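You operate a simulated robot arm through the tools that you are given. There is no shell and no other tool. Be economical: measure what you need, move in short steps, check, and stop when the job is done.

You run a simulated robot arm. Do the job below in one go: nothing can be reset, and whatever is moved stays where it is left.

JOB
Switch the red switch of the alarm clock on.

Only the result counts: the job must be done as asked and must still hold three seconds after the hand-in. Knocking over, shifting, dropping, spilling or breaking anything else fails it.

ROBOT AND FRAMES
A 6-joint arm with a two-finger parallel gripper, fixed in place. Base frame: the origin is at the foot of the arm, x ahead of it, y to its left, z up. Units: mm, rad, N and s.
With the tool pointing down near the work surface it reaches from about 100 to 700 mm from the base axis. Its first joint turns from -1.152 to 1.152 rad. Payload 2.45 kg.
Tool frame: the origin (TCP) lies between the finger pads and is the grasp point; the fingertips stand 24 mm ahead of it; z points along the fingers, y is the line along which they close. Largest opening 68 mm; finger width 17, thickness 10; the body of the gripper, 40 by 70 mm, starts 41 mm behind the TCP.
Orientation is that of the tool frame in the base frame, as a unit quaternion [x, y, z, w]. With the fingers straight down and closing along the base's y, the tool's x points along the base's -x, its y along +y and its z along -z.

CONTROLS
- The arm moves only by the tool move_arm. Its argument "increments" is a list of rows, each a list of 7 numbers: the turn, a rotation vector about the base's x, y, z in rad, then the shift along the base's x, y, z in mm, then the opening in per cent of the stroke, from 0 (shut) to 100 (fully open). In form: [[rx, ry, rz, tx, ty, tz, jaw], ...]. A call has 1 to 12 rows; each row is the pose to reach, as a shift and turn from the pose commanded when the call began. Rows are played at 5 a second. More than 50 mm and 0.15 rad between two rows, or a gripper value outside its range, and nothing of the call is played. Where a pose cannot be reached the arm comes as near as it can. A force on the tool above 40 N (or 10 N above the force at the start of the call, whichever is more), or a blocked arm, ends the call early, and 0.2 s more pass. Each finger travels about 108 mm/s and halts on what it meets, pressing with about 32 N; the grip force reading is that of the motor and also rises with nothing between the fingers. The clock runs only during rows and for 0.2 s after the last one: add rows that repeat a pose to give the fingers time. The reply holds the time, the measured pose of the TCP, the force on the tool along the base axes, the opening and the grip force, in the units named above and with some noise, and new pictures: "views" is both (left out), scene, wrist or none.
- Cameras (640 x 400 px; columns grow to the right, rows downward): "scene" is fixed at [160, 418.6, 1446.7]; the picture's right is [-0.77, -0.64, 0.00], its down [-0.48, 0.57, -0.67] and it looks along [0.43, -0.51, -0.74] (base axes); focal length 350 px, centre (320, 200). "wrist" rides on the gripper at [-32, 0, -39] in the tool frame; the picture's right is [0.00, -1.00, 0.00], its down [0.97, 0.00, -0.24] and it looks along [0.24, 0.00, 0.97] (tool axes); focal length 218 px, centre (320, 200). There is no depth. A picture from a camera that has moved, and an enlarged one, comes with that camera's place and axes in the base frame and with its lens.
- close_up(camera, box): a new picture of the part [left, top, right, bottom] of that camera's present view, enlarged. It takes no simulated time.
- job_done(): hands the job in; it is judged then, once.

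Work in short steps. Places have to be worked out from the pictures, the camera data and where the tool is seen: move nearer, look again, correct. Check each grasp and each placing, and mend what went wrong. You have 90 turns and 170 pictures in all, those below and enlarged ones among them. Open the gripper and draw the arm clear of the work before you hand the job in, unless the task says otherwise; then end with one line.

The tools are called as name(argument=value, ...) on one line, values as JSON. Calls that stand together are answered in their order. move_arm: Moves the arm, as the interface text tells. Its arguments: {"type":"object","properties":{"increments":{"type":"array","items":{"type":"array","items":{"type":"number"}}},"views":{"type":"string","enum":["both","scene","wrist","none"]}},"required":["increments"]} The other tools are called the same way: close_up (camera, box) takes an enlarged picture of a part of a camera's view; job_done () hands the job in.

At the start:

```text
clock: 0.0
eef_pos: [435.3, 25.2, 933.0]
tool_rot: [0.0, 1.0, 0.0, 0.001]
contact_force: [-0.7, 0.2, -0.5]
width: 67.9
finger_force: 0.1
```

scene: 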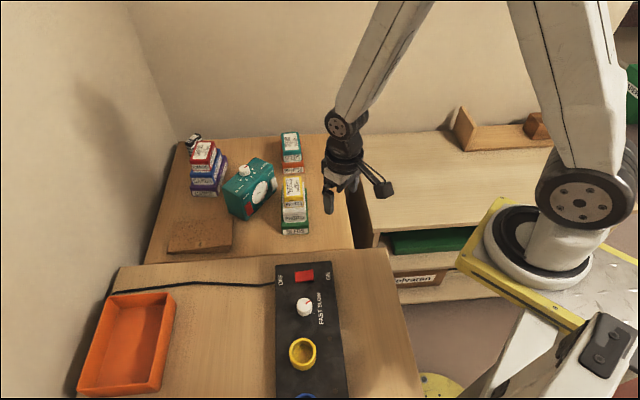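
wrist: 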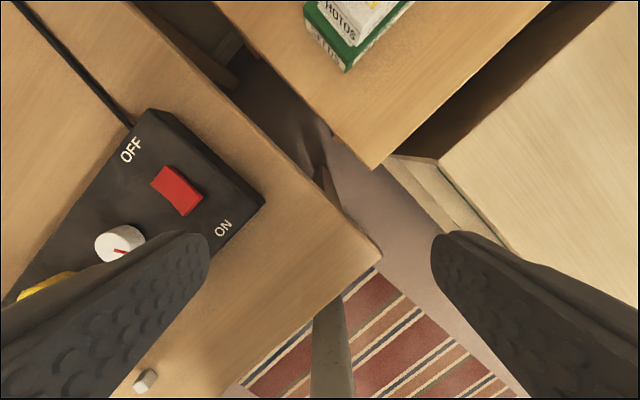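

I'll enlarge the scene to see which object is the alarm clock and where its red switch is.

close_up(camera="scene", box=[160, 120, 360, 245])

close_up(camera="scene", box=[215, 150, 285, 225])

close_up(camera="scene", box=[220, 250, 380, 400])

```text
3.20 times, centred on (260, 182) of scene
camera zoom: at [160.0, 418.6, 1446.7], right [-0.77, -0.64, 0.0], down [-0.48, 0.57, -0.67], along [0.43, -0.51, -0.74], focal length 1121 px, centre (512, 256)
```

zoom: 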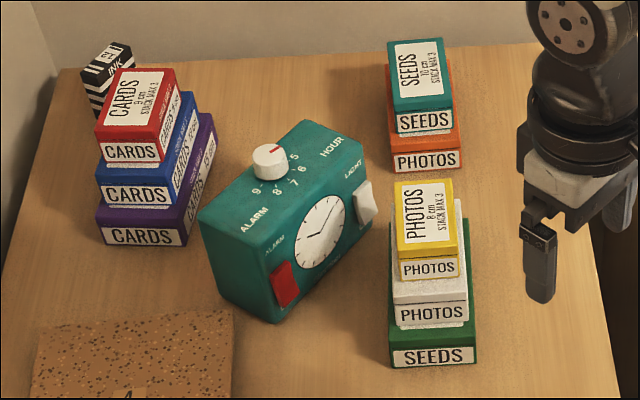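

```text
5.33 times, centred on (250, 188) of scene
camera zoom: at [160.0, 418.6, 1446.7], right [-0.77, -0.64, 0.0], down [-0.48, 0.57, -0.67], along [0.43, -0.51, -0.74], focal length 1868 px, centre (693, 267)
```

zoom: 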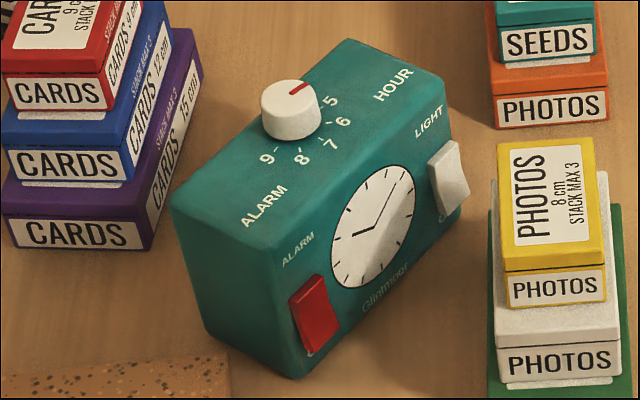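

```text
2.67 times, centred on (300, 325) of scene
camera zoom: at [160.0, 418.6, 1446.7], right [-0.77, -0.64, 0.0], down [-0.48, 0.57, -0.67], along [0.43, -0.51, -0.74], focal length 934 px, centre (373, -133)
```

zoom: 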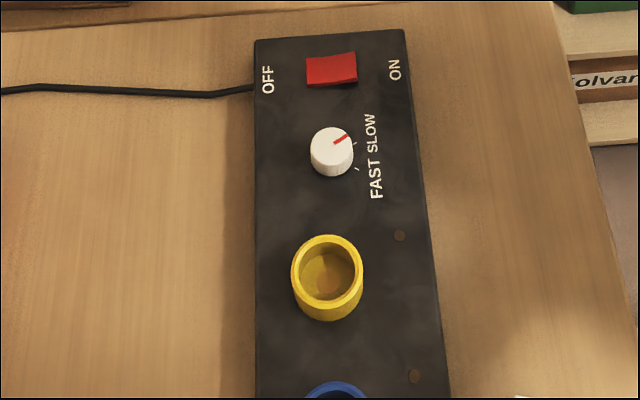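

The alarm clock is the teal box. Its red rocker is on the front face, which faces the robot, at roughly (727, 56, 702). I'll tilt the tool forward so the wrist camera can read the ON and OFF marks.

move_arm(increments=[[0, -0.14, 0, 10, 7, -10, 100], [0, -0.28, 0, 20, 14, -20, 80], [0, -0.42, 0, 30, 21, -30, 60], [0, -0.56, 0, 40, 28, -40, 40], [0, -0.7, 0, 50, 35, -50, 20], [0, -0.84, 0, 60, 40, -60, 0], [0, -0.95, 0, 70, 45, -70, 0]])

```text
clock: 1.6
eef_pos: [505.9, 69.2, 864.2]
tool_rot: [-0.001, 0.889, 0.0, 0.458]
contact_force: [-0.2, 0.8, -0.2]
width: 0.0
finger_force: 23.2
out of reach, approached as far as the arm can: row 2, 3
camera wrist: at [493.0, 70.8, 912.6], right [0.0, -1.0, 0.0], down [-0.76, 0.0, -0.65], along [0.65, 0.0, -0.76], focal length 218 px, centre (320, 200)
```

scene: 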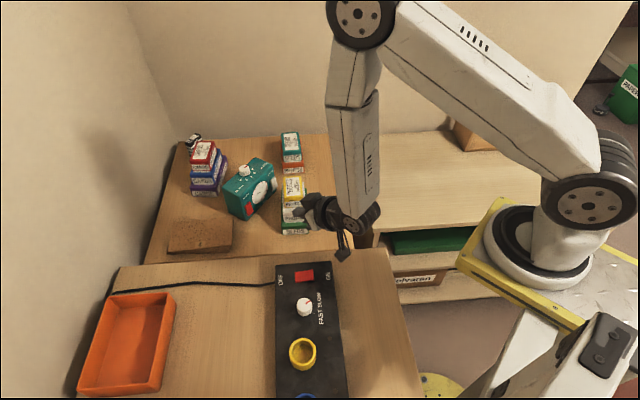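
wrist: 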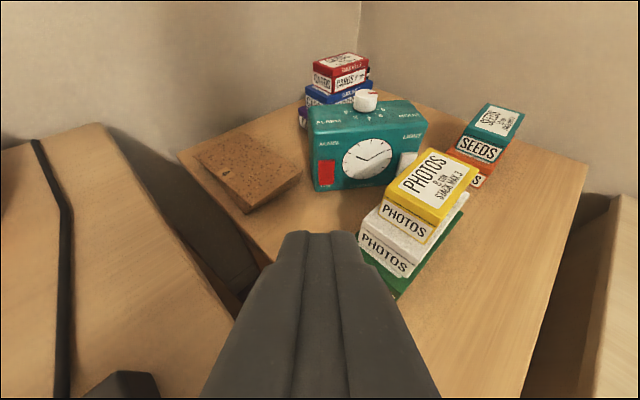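

The camera now sees the clock's front, so I'll zoom in on the red switch.

close_up(camera="wrist", box=[305, 95, 435, 200])

close_up(camera="wrist", box=[308, 130, 358, 196])

```text
3.81 times, centred on (370, 148) of wrist
camera zoom: at [493.0, 70.8, 912.6], right [0.0, -1.0, 0.0], down [-0.76, 0.0, -0.65], along [0.65, 0.0, -0.76], focal length 832 px, centre (130, 400)
```

zoom: 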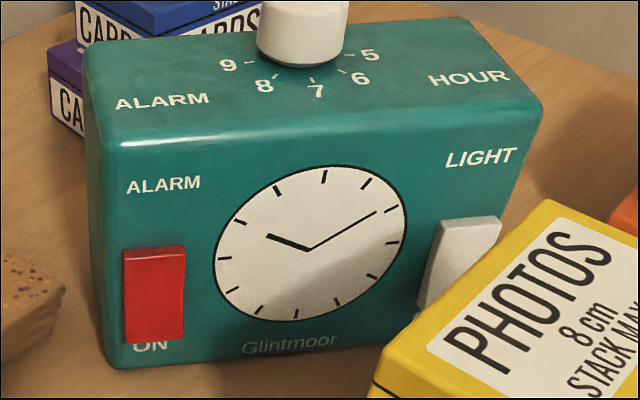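

```text
6.06 times, centred on (333, 163) of wrist
camera zoom: at [493.0, 70.8, 912.6], right [0.0, -1.0, 0.0], down [-0.76, 0.0, -0.65], along [0.65, 0.0, -0.76], focal length 1323 px, centre (241, 424)
```

zoom: 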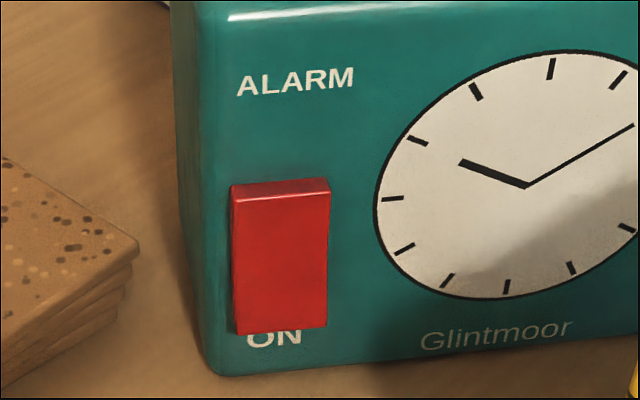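

The ON mark is at the bottom of the rocker, so the lower end at about z = 686 has to be pressed in. I'll move nearer with the fingers shut, yawed slightly so the gripper stays clear of the PHOTOS stack, and stop short to check.

move_arm(increments=[[0.004, 0.03, -0.06, 27, 5, -14, 0], [0.009, 0.06, -0.12, 54, 8, -28, 0], [0.013, 0.09, -0.18, 81, 10, -42, 0], [0.018, 0.12, -0.24, 108, 13, -56, 0], [0.022, 0.15, -0.3, 134, 16, -74, 0], [0.022, 0.15, -0.3, 134, 16, -84, 0]])

```text
clock: 3.0
eef_pos: [639.1, 85.5, 780.7]
tool_rot: [0.137, 0.911, -0.058, 0.385]
contact_force: [1.2, 0.1, -0.1]
width: 0.0
finger_force: 23.4
camera wrist: at [634.7, 88.1, 830.4], right [-0.3, -0.96, 0.0], down [-0.81, 0.25, -0.53], along [0.51, -0.16, -0.85], focal length 218 px, centre (320, 200)
```

scene: 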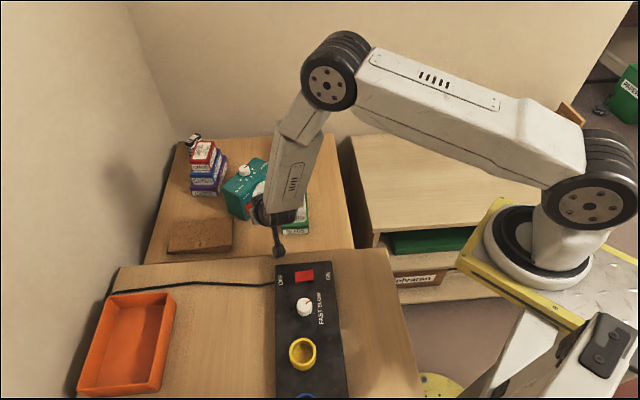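
wrist: 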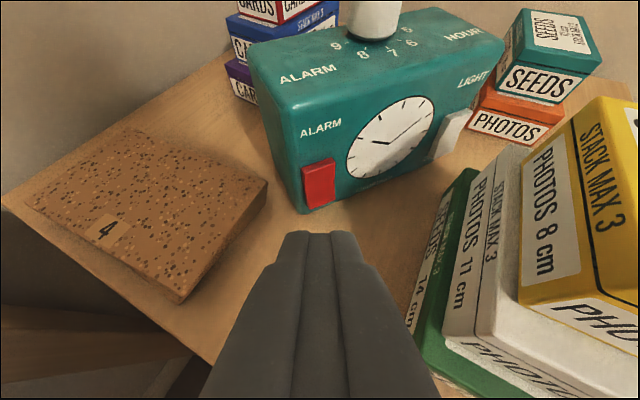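

The approach is clear of the stack. I'll zoom in to measure the switch.

close_up(camera="wrist", box=[270, 130, 390, 230])

```text
4.00 times, centred on (330, 180) of wrist
camera zoom: at [634.7, 88.1, 830.4], right [-0.3, -0.96, 0.0], down [-0.81, 0.25, -0.53], along [0.51, -0.16, -0.85], focal length 873 px, centre (280, 280)
```

zoom: 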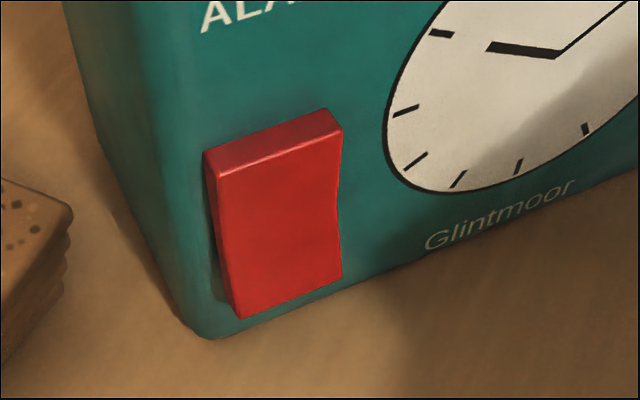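

Triangulating puts the rocker's lower edge sticking out at about (717, 60, 687) and its top at about (724, 61, 721). So it is off now. I'll move to about 17 mm short of it.

move_arm(increments=[[0, 0, 0, 10, -8, -26, 0], [0, 0, 0, 22, -18, -52, 0], [0, 0, 0, 36, -28, -78, 0], [0, 0, 0, 36, -28, -78, 0]])

```text
clock: 3.3
eef_pos: [642.6, 85.2, 774.4]
tool_rot: [0.136, 0.913, -0.056, 0.381]
contact_force: [-9.5, -3.6, 21.2]
width: 0.1
finger_force: 23.2
stopped in row 1: the force on the tool passed its limit (the readings are from after the stop); the commanded pose is now the measured one
camera wrist: at [638.8, 86.8, 824.7], right [-0.29, -0.96, 0.0], down [-0.82, 0.25, -0.52], along [0.5, -0.15, -0.85], focal length 218 px, centre (320, 200)
```

scene: 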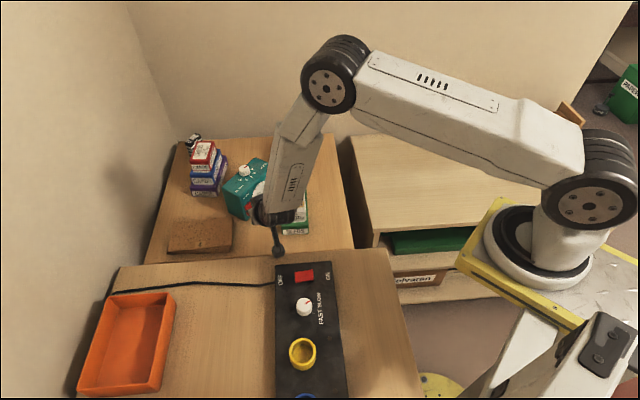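
wrist: 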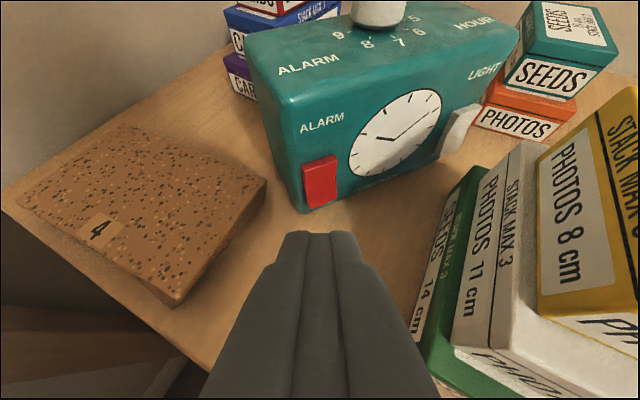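

The contact came from a stub on the wrist about 110 mm to the tool's +x side, which touched the near table. That table's top triangulates to about z = 745. I'll back up, use a steeper tool with no yaw so the stub drops between the table and the stack, and stay high for now.

move_arm(increments=[[0, 0, 0, 0, 0, 25, 0], [0, 0, 0, 0, 0, 60, 0], [0.01, 0.07, 0.075, 10, -7, 65, 0], [0.02, 0.145, 0.15, 20, -14, 65, 0], [0.031, 0.22, 0.225, 30, -20, 65, 0], [0.042, 0.29, 0.3, 42, -27, 60, 0], [0.042, 0.29, 0.3, 42, -27, 40, 0]])

```text
clock: 4.9
eef_pos: [686.2, 56.8, 814.1]
tool_rot: [-0.002, 0.969, 0.003, 0.248]
contact_force: [0.2, 0.1, 0.0]
width: 0.0
finger_force: 24.2
out of reach, approached as far as the arm can: row 6
camera wrist: at [696.3, 57.5, 863.8], right [0.0, -1.0, 0.0], down [-0.97, 0.0, -0.26], along [0.26, 0.01, -0.97], focal length 218 px, centre (320, 200)
```

scene: 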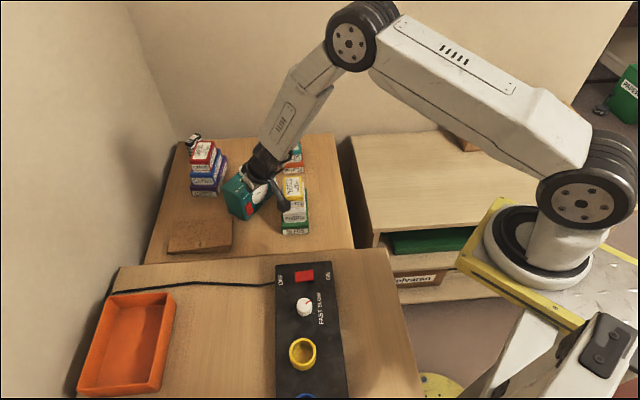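
wrist: 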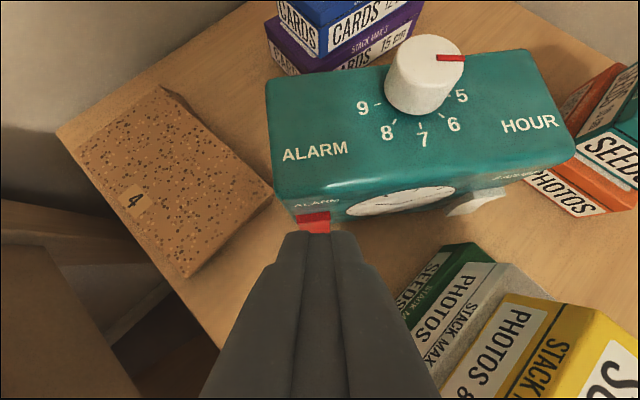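

The tool now sits in front of the clock, with the rocker centred at about y = 61. I'll move 3 mm left and descend so the fingertip's leading edge ends about 11 mm in front of the rocker's lower part.

move_arm(increments=[[0, 0, 0, 0, 3, -20, 0], [0, 0, 0, 0, 3, -40, 0], [0, 0, 0, 0, 3, -60, 0], [0, 0, 0, 0, 3, -80, 0], [0, 0, 0, 0, 3, -95, 0], [0, 0, 0, 0, 3, -105, 0]])

```text
clock: 6.3
eef_pos: [684.2, 61.4, 708.0]
tool_rot: [-0.002, 0.969, 0.002, 0.249]
contact_force: [0.0, 0.5, -0.3]
width: 0.1
finger_force: 23.8
camera wrist: at [695.9, 62.0, 757.9], right [0.0, -1.0, 0.0], down [-0.97, 0.0, -0.26], along [0.26, 0.0, -0.97], focal length 218 px, centre (320, 200)
```

scene: 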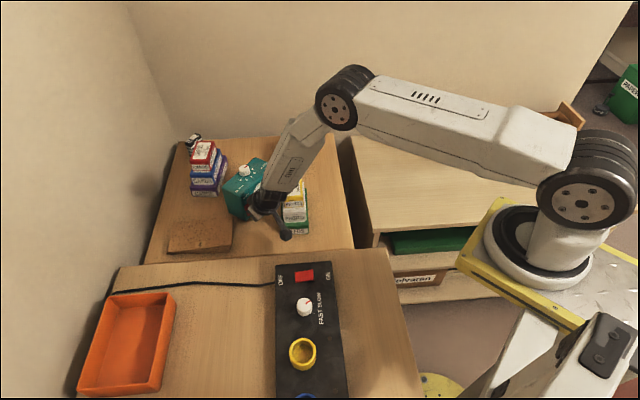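
wrist: 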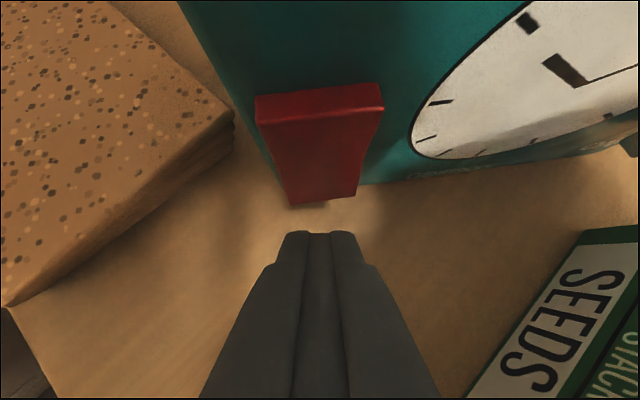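

The fingertip is centred on the rocker and just in front of its lower edge at x ≈ 715. I'll push forward slowly.

move_arm(increments=[[0, 0, 0, 4, -0.5, 0, 0], [0, 0, 0, 8, -0.5, 0, 0], [0, 0, 0, 11, -0.5, 0, 0], [0, 0, 0, 13, -0.5, 0, 0], [0, 0, 0, 15, -0.5, 0, 0]])

```text
clock: 7.5
eef_pos: [700.4, 60.3, 708.1]
tool_rot: [-0.002, 0.969, 0.002, 0.248]
contact_force: [-0.5, 0.5, 0.1]
width: 0.2
finger_force: 23.3
camera wrist: at [710.5, 60.9, 757.7], right [0.0, -1.0, 0.0], down [-0.97, 0.0, -0.26], along [0.26, 0.0, -0.97], focal length 218 px, centre (320, 200)
```

scene: 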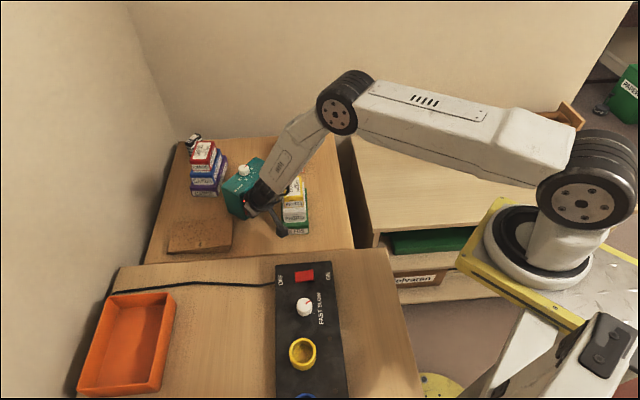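
wrist: 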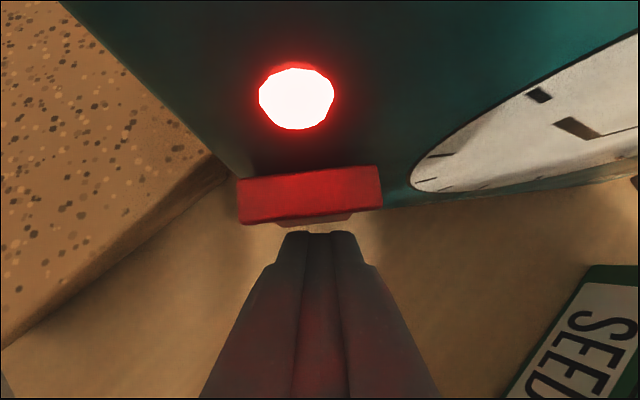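

The rocker has flipped: its top now sticks out and the indicator lamp is lit. I'll retreat straight back, then up.

move_arm(increments=[[0, 0, 0, -8, 0, 0, 0], [0, 0, 0, -16, 0, 0, 0], [0, 0, 0, -18, 0, 25, 0], [0, 0, 0, -18, 0, 55, 0], [0, 0, 0, -18, 0, 90, 0], [0, 0, 0, -18, 0, 125, 0], [0, 0, 0, -45, 0, 150, 0], [0, 0, 0, -85, 0, 170, 0], [0, 0, 0, -125, 0, 190, 50], [0, 0, 0, -160, 0, 195, 100], [0, 0, 0, -160, 0, 195, 100]])

```text
clock: 9.9
eef_pos: [540.4, 60.5, 903.4]
tool_rot: [-0.002, 0.969, 0.003, 0.249]
contact_force: [-0.2, -0.1, -0.6]
width: 68.2
finger_force: 0.0
out of reach, approached as far as the arm can: row 1, 2
camera wrist: at [550.5, 61.6, 953.4], right [0.0, -1.0, 0.0], down [-0.97, 0.0, -0.26], along [0.26, 0.0, -0.97], focal length 218 px, centre (320, 200)
```

scene: 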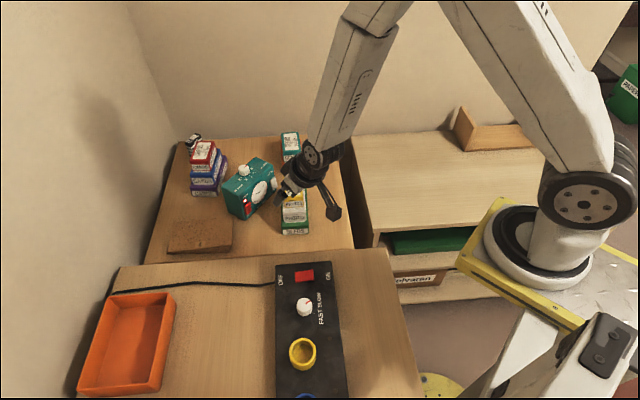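
wrist: 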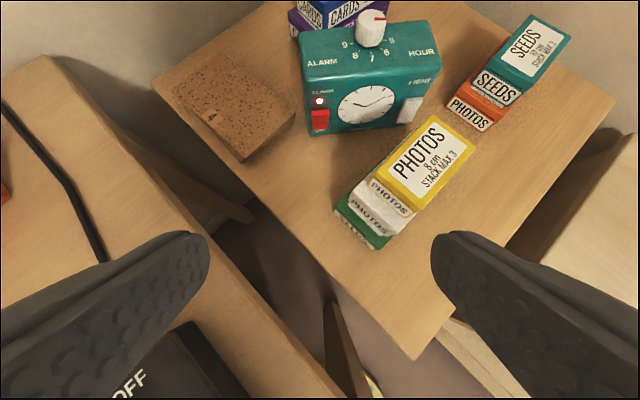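

The lamp is still lit, everything else is where it was, and the arm is clear with the gripper open. I'm handing in.

job_done()

```text
The job is handed in.
```

The alarm clock's red switch is on: its lamp was still lit after the arm drew clear. On the way in, the wrist stub lightly touched the near table, but nothing had visibly moved.
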